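You operate a simulated robot arm through the tools that you are given. There is no shell and no other tool. Be economical: measure what you need, move in short steps, check, and stop when the job is done.

You are at the controls of a simulated robot arm. One attempt, no reset.

## Task
Put one of the tins from the top of the wide trestle on top of the blue push plate.
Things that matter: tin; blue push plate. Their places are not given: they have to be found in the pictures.

It is judged by the outcome, as a careful person would: the job done as asked, and still so three seconds after it is handed in. It fails if anything else is knocked over, pushed out of place, dropped, spilled or broken.

## Robot
A 7-joint arm with a two-finger parallel gripper, fixed in place. Base frame: the origin is at the foot of the arm, x ahead of it, y to its left, z up; the work surface is at about z = 0. Units: cm, rad, N and s.
With the tool pointing down near the work surface it reaches from about 22 to 58 cm from the base axis. Its first joint turns from -1.152 to 1.152 rad. Payload 2.5 kg.
Tool frame: the origin (TCP) lies between the finger pads and is the grasp point; the fingertips stand 2.3 cm ahead of it; z points along the fingers, y is the line along which they close. The gripper opens to 9.4 cm. The fingers are 3.8 cm wide and 1 cm thick; the gripper's body (5.4 by 9.6 cm) begins 3.9 cm behind the TCP.
Orientation is told as [roll, pitch, yaw] about the base's x, y, z axes, in that order, counted from this pose: with the fingers straight down and closing along the base's y, the tool's x points along the base's -x, its y along +y and its z along -z.

## Interface
- The arm moves only by the tool step_arm. Its argument "motion" is a list of rows, each an object of numbers (a shift or turn left out is 0, a gripper value left out holds the last): "x", "y", "z": the shift along the base's x, y, z in units of 100 mm (1.0 is 100 mm); "rx", "ry", "rz": the turn, a rotation vector about the base's x, y, z in units of 45 degrees (1.0 is 45 degrees). In form: [{"x": .., "y": .., "z": .., "rx": .., "ry": .., "rz": ..}, ...]. A call has 1 to 20 rows; each row is the pose to reach, as a shift and turn from the pose commanded when the call began. "hand" is the opening, from 0 (shut) to 1 (fully open), set as the call begins (left out, the last holds). A call with a number of a shift or a turn outside -1 to 1 is refused whole. A row lasts 0.2 s, in which the tool goes at most 5 cm and 0.15 rad; a call with a longer step from one row to the next is refused whole, and so is a gripper value outside its range. Where a pose cannot be reached the arm comes as near as it can. A force on the tool above 40 N (or 10 N above the force at the start of the call, whichever is more), or a blocked arm, ends the call early, and 0.2 s more pass. Each finger travels about 10.8 cm/s and halts on what it meets, pressing with about 41 N; the grip force reading is that of the motor and also rises with nothing between the fingers. The clock runs only during rows and for 0.2 s after the last one: add rows that repeat a pose to give the fingers time. It gives the time, the measured TCP pose, the force on the tool (base axes), the opening and the grip force at its end, in the units of the frame above (readings bear some noise).
- Cameras (640 x 400 px; columns grow to the right, rows downward): "scene" is fixed at [8.97, -40.89, 54.13]; the picture's right is [0.96, -0.26, 0.00], its down [-0.19, -0.69, -0.70] and it looks along [0.18, 0.68, -0.71] (base axes); focal length 271 px, centre (320, 200). "wrist" rides on the gripper at [-3.9, 0, -4.4] in the tool frame; the picture's right is [0.00, -1.00, 0.00], its down [0.97, 0.00, -0.24] and it looks along [0.24, 0.00, 0.97] (tool axes); focal length 218 px, centre (320, 200).
- capture(camera): a new picture of that camera. No time passes.
- measure_at(camera, pixels): for up to 12 pixels [column, row] of the newest picture of that camera ("zoom" is the newest enlarged one), the place [x, y, z] in the base frame of the surface seen there, good to about 0.3 cm, but the place of the scene camera against the robot may be out by one fixed shift of up to 2.5 cm in any direction. No time passes.
- inspect(camera, box): a new picture of the part [left, top, right, bottom] of that camera's present view, enlarged. No time passes.
- job_done(): hands the job in; it is judged then, once.

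Go step by step. Measure first, check grasps and placings, and put right what went wrong. The budget is 60 turns and 20 pictures, counting those below and the enlarged ones. Unless the task says otherwise, let go and move clear before handing in, and close with one line.

The tools are called after "Call:" by a JSON object that holds its "op" and its "data". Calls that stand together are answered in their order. step_arm: Moves the arm, as the interface text tells. Its arguments: {"type":"object","properties":{"motion":{"type":"array"},"hand":{"type":"number"}},"required":["motion"]} The other tools are called the same way: capture (camera) takes a picture; measure_at (camera, pixels) gives the place of the surface under pixels of a picture; inspect (camera, box) takes an enlarged picture of a part of a camera's view; job_done () hands the job in.

At the start:

```text
t: 0.0
ee_pos: [34.93, -4.0, 25.07]
ee_rot: [0.0, 0.001, 0.001]
wrist_force: [-0.2, 0.2, 0.7]
finger_gap: 9.41
grip_force: 0.0
```

scene: 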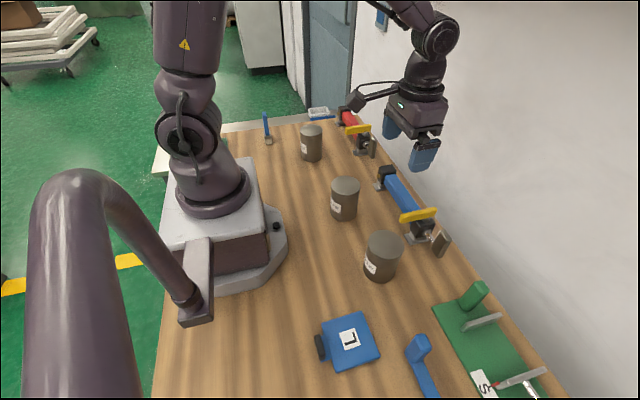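
wrist: 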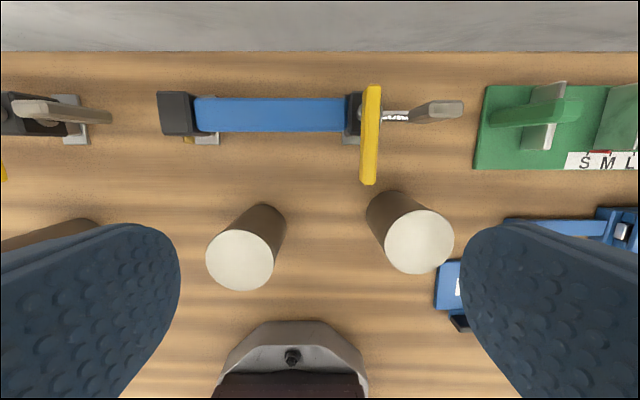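

The pictures show three grey tins on the table, a blue plate with an "L" around scene (350,340) and other blue parts. I'll enlarge and measure these.

Call:
{"op": "inspect", "data": {"camera": "scene", "box": [300, 270, 560, 400]}}

Call:
{"op": "inspect", "data": {"camera": "scene", "box": [240, 90, 480, 280]}}

Call:
{"op": "measure_at", "data": {"camera": "scene", "pixels": [[384, 243], [380, 280], [345, 184], [311, 130], [350, 341], [330, 325], [372, 352], [320, 346], [360, 385], [419, 346], [404, 195], [440, 242]]}}

Call:
{"op": "measure_at", "data": {"camera": "wrist", "pixels": [[240, 261], [418, 242], [448, 285], [458, 325], [580, 228], [622, 230], [270, 115], [370, 135], [330, 210], [440, 310]]}}

```text
2.46 times, centred on (430, 335) of scene
```

zoom: 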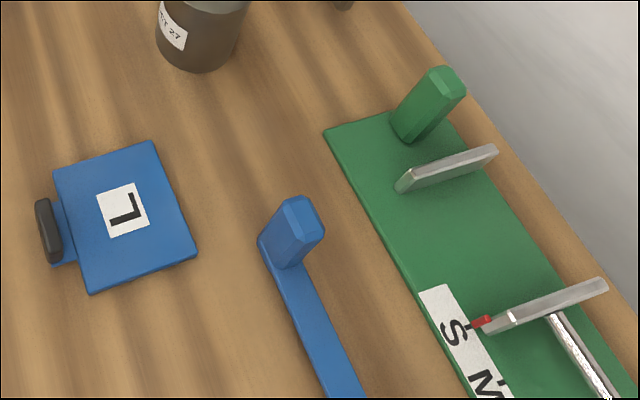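

```text
2.11 times, centred on (360, 185) of scene
```

zoom: 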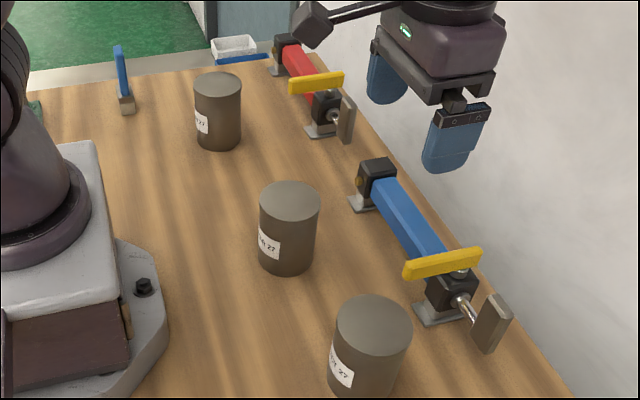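

```text
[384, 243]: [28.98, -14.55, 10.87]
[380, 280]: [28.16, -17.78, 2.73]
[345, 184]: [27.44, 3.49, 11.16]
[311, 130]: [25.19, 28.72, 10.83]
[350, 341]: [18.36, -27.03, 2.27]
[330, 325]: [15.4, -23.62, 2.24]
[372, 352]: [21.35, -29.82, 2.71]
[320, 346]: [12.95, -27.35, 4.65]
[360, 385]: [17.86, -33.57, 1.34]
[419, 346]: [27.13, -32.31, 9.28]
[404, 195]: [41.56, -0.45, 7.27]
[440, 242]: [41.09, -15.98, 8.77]
```

```text
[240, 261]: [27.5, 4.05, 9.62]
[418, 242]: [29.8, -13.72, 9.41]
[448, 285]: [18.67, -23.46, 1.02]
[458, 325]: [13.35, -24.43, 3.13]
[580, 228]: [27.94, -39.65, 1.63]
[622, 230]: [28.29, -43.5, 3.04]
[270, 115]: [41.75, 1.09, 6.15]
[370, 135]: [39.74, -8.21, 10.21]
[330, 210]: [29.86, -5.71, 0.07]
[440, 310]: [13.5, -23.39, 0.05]
```

There are three tins about 9.5 cm tall, with tops at about (29.8,-13.7) and (27.5,4.0). The blue L plate is flat with its top near z≈1, but another blue object lies at y<-32, so I'll move the wrist camera over that side before deciding.

Call:
{"op": "step_arm", "data": {"motion": [{"z": 0.3}, {"z": 0.6}, {"z": 0.6, "y": -0.4, "x": -0.1}, {"z": 0.6, "y": -0.8, "x": -0.2}, {"z": 0.6, "y": -1.0, "x": -0.3}, {"z": 0.6, "y": -1.0, "x": -0.3}]}}

Call:
{"op": "step_arm", "data": {"motion": [{"y": -0.4, "x": -0.1}, {"y": -0.8, "x": -0.2}, {"y": -1.0, "x": -0.4}, {"y": -1.0, "x": -0.4}]}}

Call:
{"op": "capture", "data": {"camera": "wrist"}}

```text
t: 1.4
ee_pos: [31.95, -14.36, 30.9]
ee_rot: [0.0, 0.0, 0.002]
wrist_force: [-0.3, -0.1, -0.2]
finger_gap: 9.4
grip_force: 0.0
```

```text
t: 2.4
ee_pos: [27.88, -24.17, 30.9]
ee_rot: [0.0, 0.0, 0.002]
wrist_force: [-0.3, -0.3, 1.0]
finger_gap: 9.4
grip_force: 0.1
```

```text
15 pictures are left
```

wrist: 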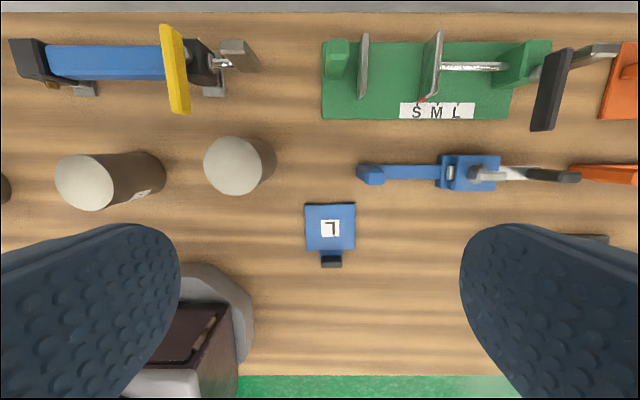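

The other blue object is a bar clamp at (440,170). The flat square plate marked L at (330,228), with a black tab, is the push plate, so I'll measure it and the nearest tin.

Call:
{"op": "measure_at", "data": {"camera": "wrist", "pixels": [[308, 207], [352, 207], [308, 246], [352, 246], [330, 228], [331, 262], [232, 166], [206, 166], [258, 166], [232, 140], [232, 192], [330, 275]]}}

Call:
{"op": "inspect", "data": {"camera": "wrist", "box": [190, 120, 390, 280]}}

```text
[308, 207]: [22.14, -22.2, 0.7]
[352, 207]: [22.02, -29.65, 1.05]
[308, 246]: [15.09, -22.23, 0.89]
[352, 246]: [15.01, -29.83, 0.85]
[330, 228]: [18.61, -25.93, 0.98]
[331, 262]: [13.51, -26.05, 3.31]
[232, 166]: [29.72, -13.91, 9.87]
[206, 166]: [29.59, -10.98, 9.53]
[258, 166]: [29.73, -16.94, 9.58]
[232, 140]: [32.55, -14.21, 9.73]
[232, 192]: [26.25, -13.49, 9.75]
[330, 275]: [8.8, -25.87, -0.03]
```

```text
2.50 times, centred on (290, 200) of wrist
```

zoom: 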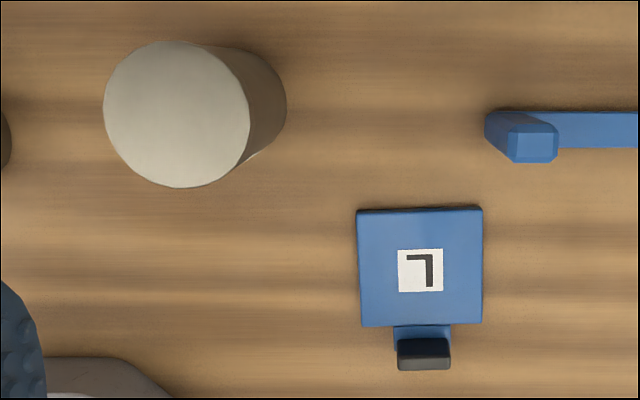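

The plate is about 8 cm square, centred at (18.6,-26), top z≈0.95. The tin centre is (29.6,-13.9), radius about 3.2, top 9.65. I'll check how close the yellow lever comes, then move above the tin.

Call:
{"op": "measure_at", "data": {"camera": "wrist", "pixels": [[180, 109], [178, 95], [172, 40], [245, 60], [372, 172]]}}

Call:
{"op": "step_arm", "data": {"motion": [{"x": 0.08, "y": 0.4}, {"x": 0.17, "y": 0.8}, {"x": 0.17, "y": 1.03}, {"x": 0.17, "y": 1.03, "z": -0.4}, {"x": 0.17, "y": 1.03, "z": -0.8}, {"x": 0.17, "y": 1.03, "z": -1.0}, {"x": 0.17, "y": 1.03, "z": -1.0}], "hand": 1}}

Call:
{"op": "capture", "data": {"camera": "wrist"}}

```text
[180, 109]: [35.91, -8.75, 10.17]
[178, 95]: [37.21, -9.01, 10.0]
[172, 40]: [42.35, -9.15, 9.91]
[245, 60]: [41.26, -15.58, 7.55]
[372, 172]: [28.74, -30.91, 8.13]
```

```text
refused: 1.03 is not a number from -1 to 1
```

```text
13 pictures are left
```

wrist: 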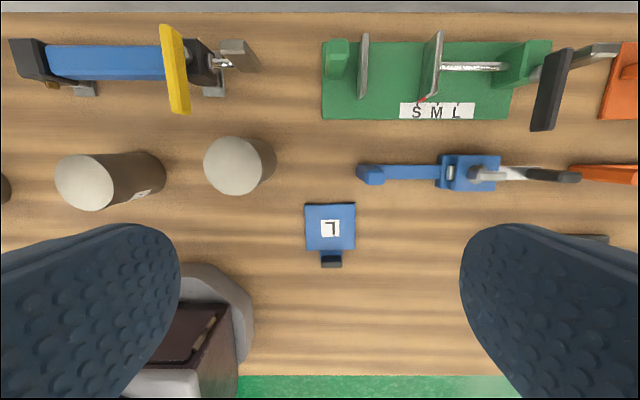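

That call was refused because a shift exceeded 1. The lever tip is at x=35.9, so there's enough clearance; I'll repeat the move within limits.

Call:
{"op": "step_arm", "data": {"motion": [{"x": 0.08, "y": 0.4}, {"x": 0.17, "y": 0.8}, {"x": 0.17, "y": 1.0}, {"x": 0.17, "y": 1.0, "z": -0.4}, {"x": 0.17, "y": 1.0, "z": -0.8}, {"x": 0.17, "y": 1.0, "z": -1.0}, {"x": 0.17, "y": 1.0, "z": -1.0}], "hand": 1}}

Call:
{"op": "capture", "data": {"camera": "wrist"}}

```text
t: 4.0
ee_pos: [29.51, -14.12, 21.11]
ee_rot: [0.0, -0.001, 0.001]
wrist_force: [-0.1, -0.2, 0.7]
finger_gap: 9.39
grip_force: 0.1
```

```text
12 pictures are left
```

wrist: 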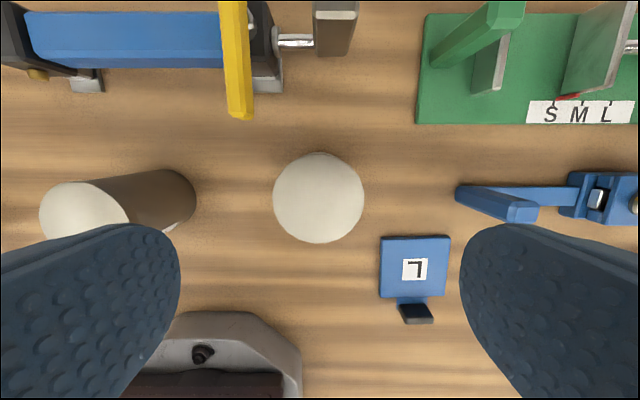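

The tin is centred at column 319, so y is right. I'll measure its edges to check x.

Call:
{"op": "measure_at", "data": {"camera": "wrist", "pixels": [[318, 198], [276, 198], [361, 198], [318, 156], [318, 239], [382, 239], [447, 239], [382, 295], [445, 293], [416, 315]]}}

```text
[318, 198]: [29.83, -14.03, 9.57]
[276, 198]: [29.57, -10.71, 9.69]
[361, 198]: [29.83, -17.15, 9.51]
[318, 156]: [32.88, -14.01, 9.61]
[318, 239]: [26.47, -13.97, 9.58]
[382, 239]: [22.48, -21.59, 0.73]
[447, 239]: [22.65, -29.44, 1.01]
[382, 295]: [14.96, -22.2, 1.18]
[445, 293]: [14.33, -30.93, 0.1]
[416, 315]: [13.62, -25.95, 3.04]
```

The tin centre is (29.7,-14.0) with radius about 3.25. I'll descend to z=7 in open grip, then close.

Call:
{"op": "step_arm", "data": {"motion": [{"x": 0.02, "y": 0.01, "z": -0.3}, {"x": 0.02, "y": 0.01, "z": -0.6}, {"x": 0.02, "y": 0.01, "z": -0.8}, {"x": 0.02, "y": 0.01, "z": -1.0}, {"x": 0.02, "y": 0.01, "z": -1.0}], "hand": 1}}

Call:
{"op": "step_arm", "data": {"motion": [{"z": -0.1}, {"z": -0.2}, {"z": -0.3}, {"z": -0.4}, {"z": -0.4}]}}

Call:
{"op": "step_arm", "data": {"motion": [{"z": 0}, {"z": 0}, {"z": 0}, {"z": 0}], "hand": 0.55}}

```text
t: 5.2
ee_pos: [29.85, -14.19, 11.1]
ee_rot: [0.0, 0.001, -0.001]
wrist_force: [-0.1, 0.6, 0.4]
finger_gap: 9.37
grip_force: 0.1
```

```text
t: 6.4
ee_pos: [29.91, -14.03, 7.12]
ee_rot: [-0.001, 0.0, 0.0]
wrist_force: [-1.0, -0.5, -0.3]
finger_gap: 9.42
grip_force: 0.1
```

```text
t: 7.4
ee_pos: [29.79, -14.0, 7.19]
ee_rot: [0.001, 0.0, -0.001]
wrist_force: [0.3, 0.1, 0.9]
finger_gap: 6.69
grip_force: 41.0
```

The fingers stopped at 6.69 cm with 41 N of grip, which means they're holding the tin. I'll lift it and check.

Call:
{"op": "step_arm", "data": {"motion": [{"z": 0.1}, {"z": 0.3}, {"z": 0.5}, {"z": 0.7}, {"z": 0.7}]}}

Call:
{"op": "capture", "data": {"camera": "scene"}}

```text
t: 8.6
ee_pos: [29.84, -14.11, 14.19]
ee_rot: [0.002, 0.0, 0.0]
wrist_force: [0.4, 0.6, -2.7]
finger_gap: 6.64
grip_force: 41.0
```

```text
11 pictures are left
```

scene: 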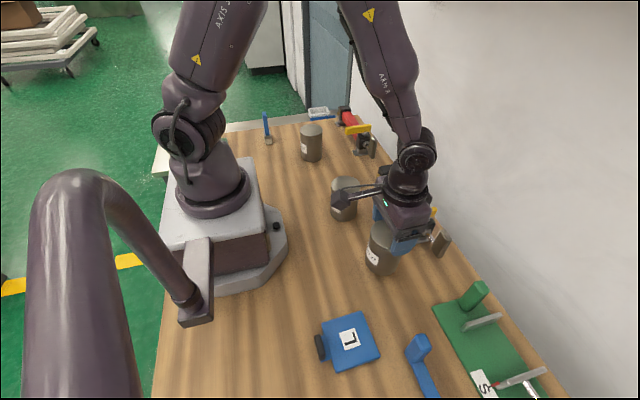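

The tin is off the table, held upright. I'll carry it to above the plate in two stages.

Call:
{"op": "step_arm", "data": {"motion": [{"x": -0.2, "y": -0.2}, {"x": -0.4, "y": -0.4}, {"x": -0.6, "y": -0.6}, {"x": -0.8, "y": -0.8}, {"x": -0.95, "y": -0.95}, {"x": -0.95, "y": -0.95}]}}

Call:
{"op": "step_arm", "data": {"motion": [{"x": -0.07, "y": -0.12}, {"x": -0.14, "y": -0.23}, {"x": -0.14, "y": -0.23}]}}

Call:
{"op": "capture", "data": {"camera": "scene"}}

Call:
{"op": "capture", "data": {"camera": "wrist"}}

```text
t: 10.0
ee_pos: [20.38, -23.74, 14.33]
ee_rot: [0.001, -0.001, 0.002]
wrist_force: [-0.2, -0.4, -4.2]
finger_gap: 6.65
grip_force: 40.8
```

```text
t: 10.8
ee_pos: [19.0, -25.9, 14.31]
ee_rot: [-0.001, 0.001, 0.003]
wrist_force: [0.1, 0.1, -2.5]
finger_gap: 6.61
grip_force: 40.9
```

```text
10 pictures are left
```

scene: 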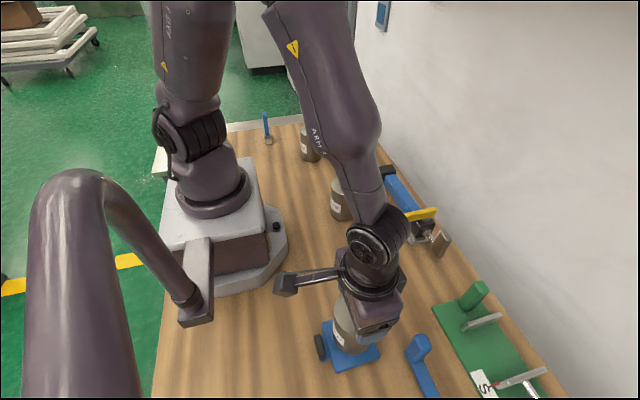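

```text
9 pictures are left
```

wrist: 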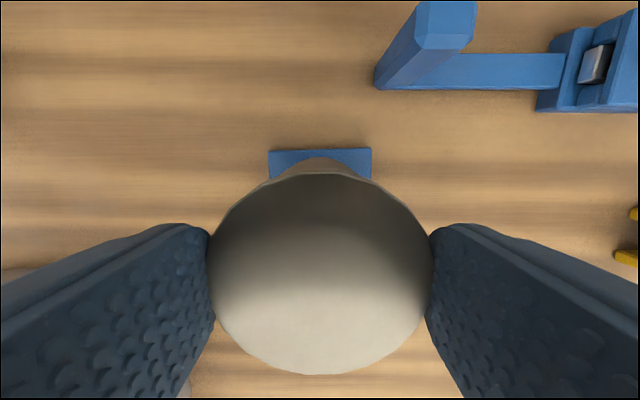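

The plate spans columns 269–372 and is centred under the tin. The tin's bottom is about 7.15 below the TCP, so contact should come at TCP z≈8.1. I'll lower slowly.

Call:
{"op": "step_arm", "data": {"motion": [{"z": -0.15}, {"z": -0.3}, {"z": -0.45}, {"z": -0.53}, {"z": -0.53}]}}

Call:
{"op": "step_arm", "data": {"motion": [{"z": -0.03}, {"z": -0.05}, {"z": -0.07}, {"z": -0.07}]}}

```text
t: 11.8
ee_pos: [19.17, -25.99, 9.29]
ee_rot: [-0.005, -0.003, 0.001]
wrist_force: [-1.0, 3.6, 16.5]
finger_gap: 6.43
grip_force: 40.7
stopped in row 5: the force on the tool passed its limit (the readings are from after the stop); the commanded pose is now the measured one
```

```text
t: 12.2
ee_pos: [18.97, -26.09, 9.35]
ee_rot: [-0.006, -0.003, 0.0]
wrist_force: [-1.2, 3.4, 10.9]
finger_gap: 6.46
grip_force: 41.0
stopped in row 1: the force on the tool passed its limit (the readings are from after the stop); the commanded pose is now the measured one
```

Contact came at z≈9.3, higher than the expected 8.1. I'll look before going on.

Call:
{"op": "inspect", "data": {"camera": "scene", "box": [270, 220, 470, 390]}}

Call:
{"op": "capture", "data": {"camera": "wrist"}}

```text
2.35 times, centred on (370, 305) of scene
```

zoom: 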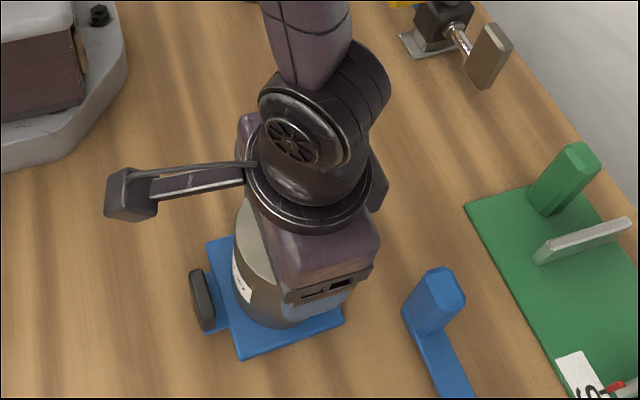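

```text
7 pictures are left
```

wrist: 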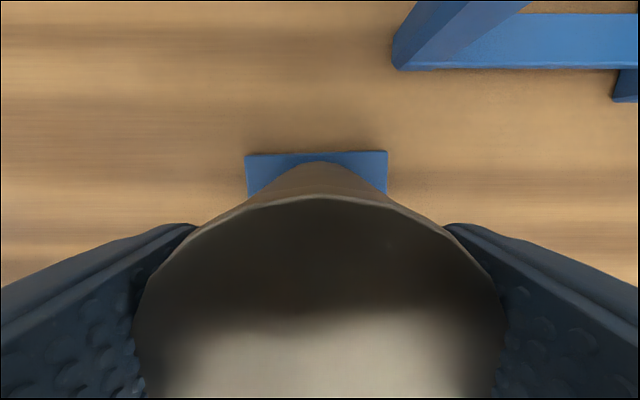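

The tin's top looks larger than before (about 370 px, was 225), so the tin seems to have slid in the grip. I'll measure the top height and the plate's edges.

Call:
{"op": "measure_at", "data": {"camera": "wrist", "pixels": [[320, 205], [320, 300], [320, 380], [200, 350], [440, 350], [320, 180], [252, 160], [382, 158], [320, 168], [249, 190], [385, 185]]}}

Call:
{"op": "measure_at", "data": {"camera": "zoom", "pixels": [[250, 235], [262, 262], [235, 290], [262, 318], [243, 352], [215, 245], [338, 315], [330, 298], [205, 300]]}}

```text
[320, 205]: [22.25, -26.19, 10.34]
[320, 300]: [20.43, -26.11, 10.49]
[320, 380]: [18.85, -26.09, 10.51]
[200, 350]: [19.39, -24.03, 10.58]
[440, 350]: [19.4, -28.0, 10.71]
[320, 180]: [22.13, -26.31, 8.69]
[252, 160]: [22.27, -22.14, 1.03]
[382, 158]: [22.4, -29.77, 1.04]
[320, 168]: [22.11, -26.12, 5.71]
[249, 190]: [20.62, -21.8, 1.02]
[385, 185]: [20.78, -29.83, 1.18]
```

```text
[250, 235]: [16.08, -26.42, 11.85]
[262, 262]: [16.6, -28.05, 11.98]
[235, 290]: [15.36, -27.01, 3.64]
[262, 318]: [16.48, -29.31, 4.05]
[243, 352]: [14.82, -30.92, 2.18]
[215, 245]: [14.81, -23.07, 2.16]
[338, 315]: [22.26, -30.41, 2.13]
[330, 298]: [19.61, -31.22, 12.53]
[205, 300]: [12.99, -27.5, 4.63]
```

The tin's top is level at z≈10.5 (9.6 tall on a 0.95 plate), so it's resting upright on the plate. Its edge is at x=22.2, inside the plate edge at 22.4. It only slid within the grip, and the plate hasn't moved. I'll open the fingers gently.

Call:
{"op": "step_arm", "data": {"motion": [{"z": 0}, {"z": 0}], "hand": 0.75}}

Call:
{"op": "step_arm", "data": {"motion": [{"z": 0}, {"z": 0}, {"z": 0}], "hand": 1}}

Call:
{"op": "capture", "data": {"camera": "wrist"}}

```text
t: 12.8
ee_pos: [18.92, -26.0, 9.25]
ee_rot: [-0.006, -0.004, 0.0]
wrist_force: [0.8, 0.4, 0.4]
finger_gap: 7.06
grip_force: 0.1
```

```text
t: 13.6
ee_pos: [19.18, -25.97, 9.35]
ee_rot: [-0.006, -0.003, 0.0]
wrist_force: [-0.3, 0.1, -0.1]
finger_gap: 9.4
grip_force: 0.1
```

```text
6 pictures are left
```

wrist: 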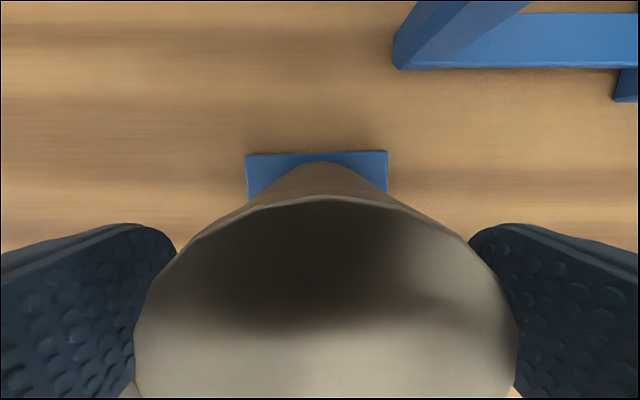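

The tin is standing free with clear gaps to the fingers on both sides. I'll rise straight up and back off.

Call:
{"op": "step_arm", "data": {"motion": [{"z": 0.1}, {"z": 0.3}, {"z": 0.6}, {"z": 0.9}, {"z": 1.0}, {"z": 1.0}]}}

Call:
{"op": "step_arm", "data": {"motion": [{"z": 0.2}, {"z": 0.4, "x": 0.2, "y": 0.3}, {"z": 0.4, "x": 0.5, "y": 0.6}, {"z": 0.4, "x": 0.8, "y": 0.9}, {"z": 0.4, "x": 0.8, "y": 0.9}]}}

Call:
{"op": "capture", "data": {"camera": "scene"}}

Call:
{"op": "capture", "data": {"camera": "wrist"}}

```text
t: 15.0
ee_pos: [19.2, -26.09, 19.39]
ee_rot: [-0.006, -0.004, 0.0]
wrist_force: [0.8, 0.0, 1.0]
finger_gap: 9.39
grip_force: 0.0
```

```text
t: 16.2
ee_pos: [27.14, -17.18, 23.33]
ee_rot: [-0.007, -0.003, 0.0]
wrist_force: [-0.6, 0.4, 0.5]
finger_gap: 9.41
grip_force: 0.0
```

```text
5 pictures are left
```

scene: 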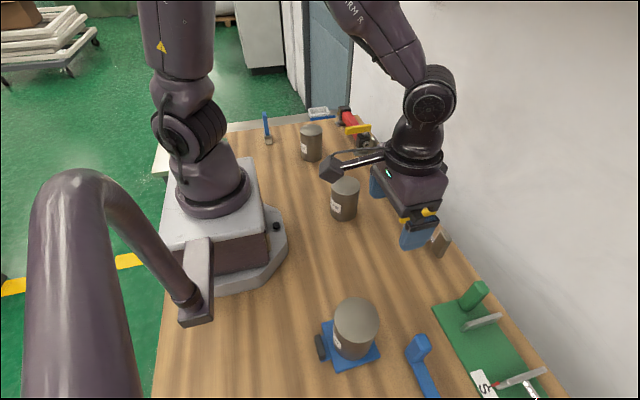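

```text
4 pictures are left
```

wrist: 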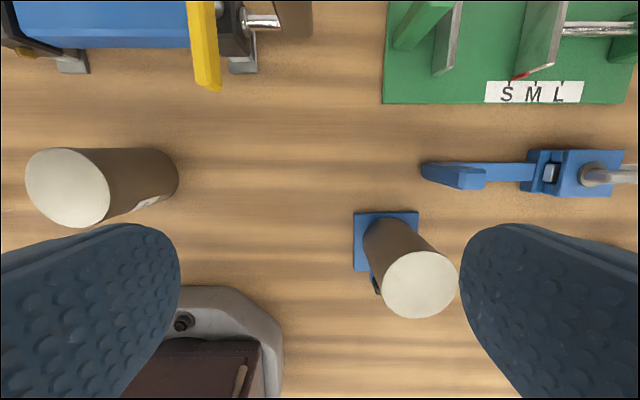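

The tin stands upright on the blue plate at scene (352,330). The plate and everything else are where they were, and the gripper is clear, so I'm handing in.

Call:
{"op": "job_done", "data": {}}

```text
The job is handed in.
```

One tin now stands upright on the blue push plate marked "L", and in the last pictures nothing else has moved.
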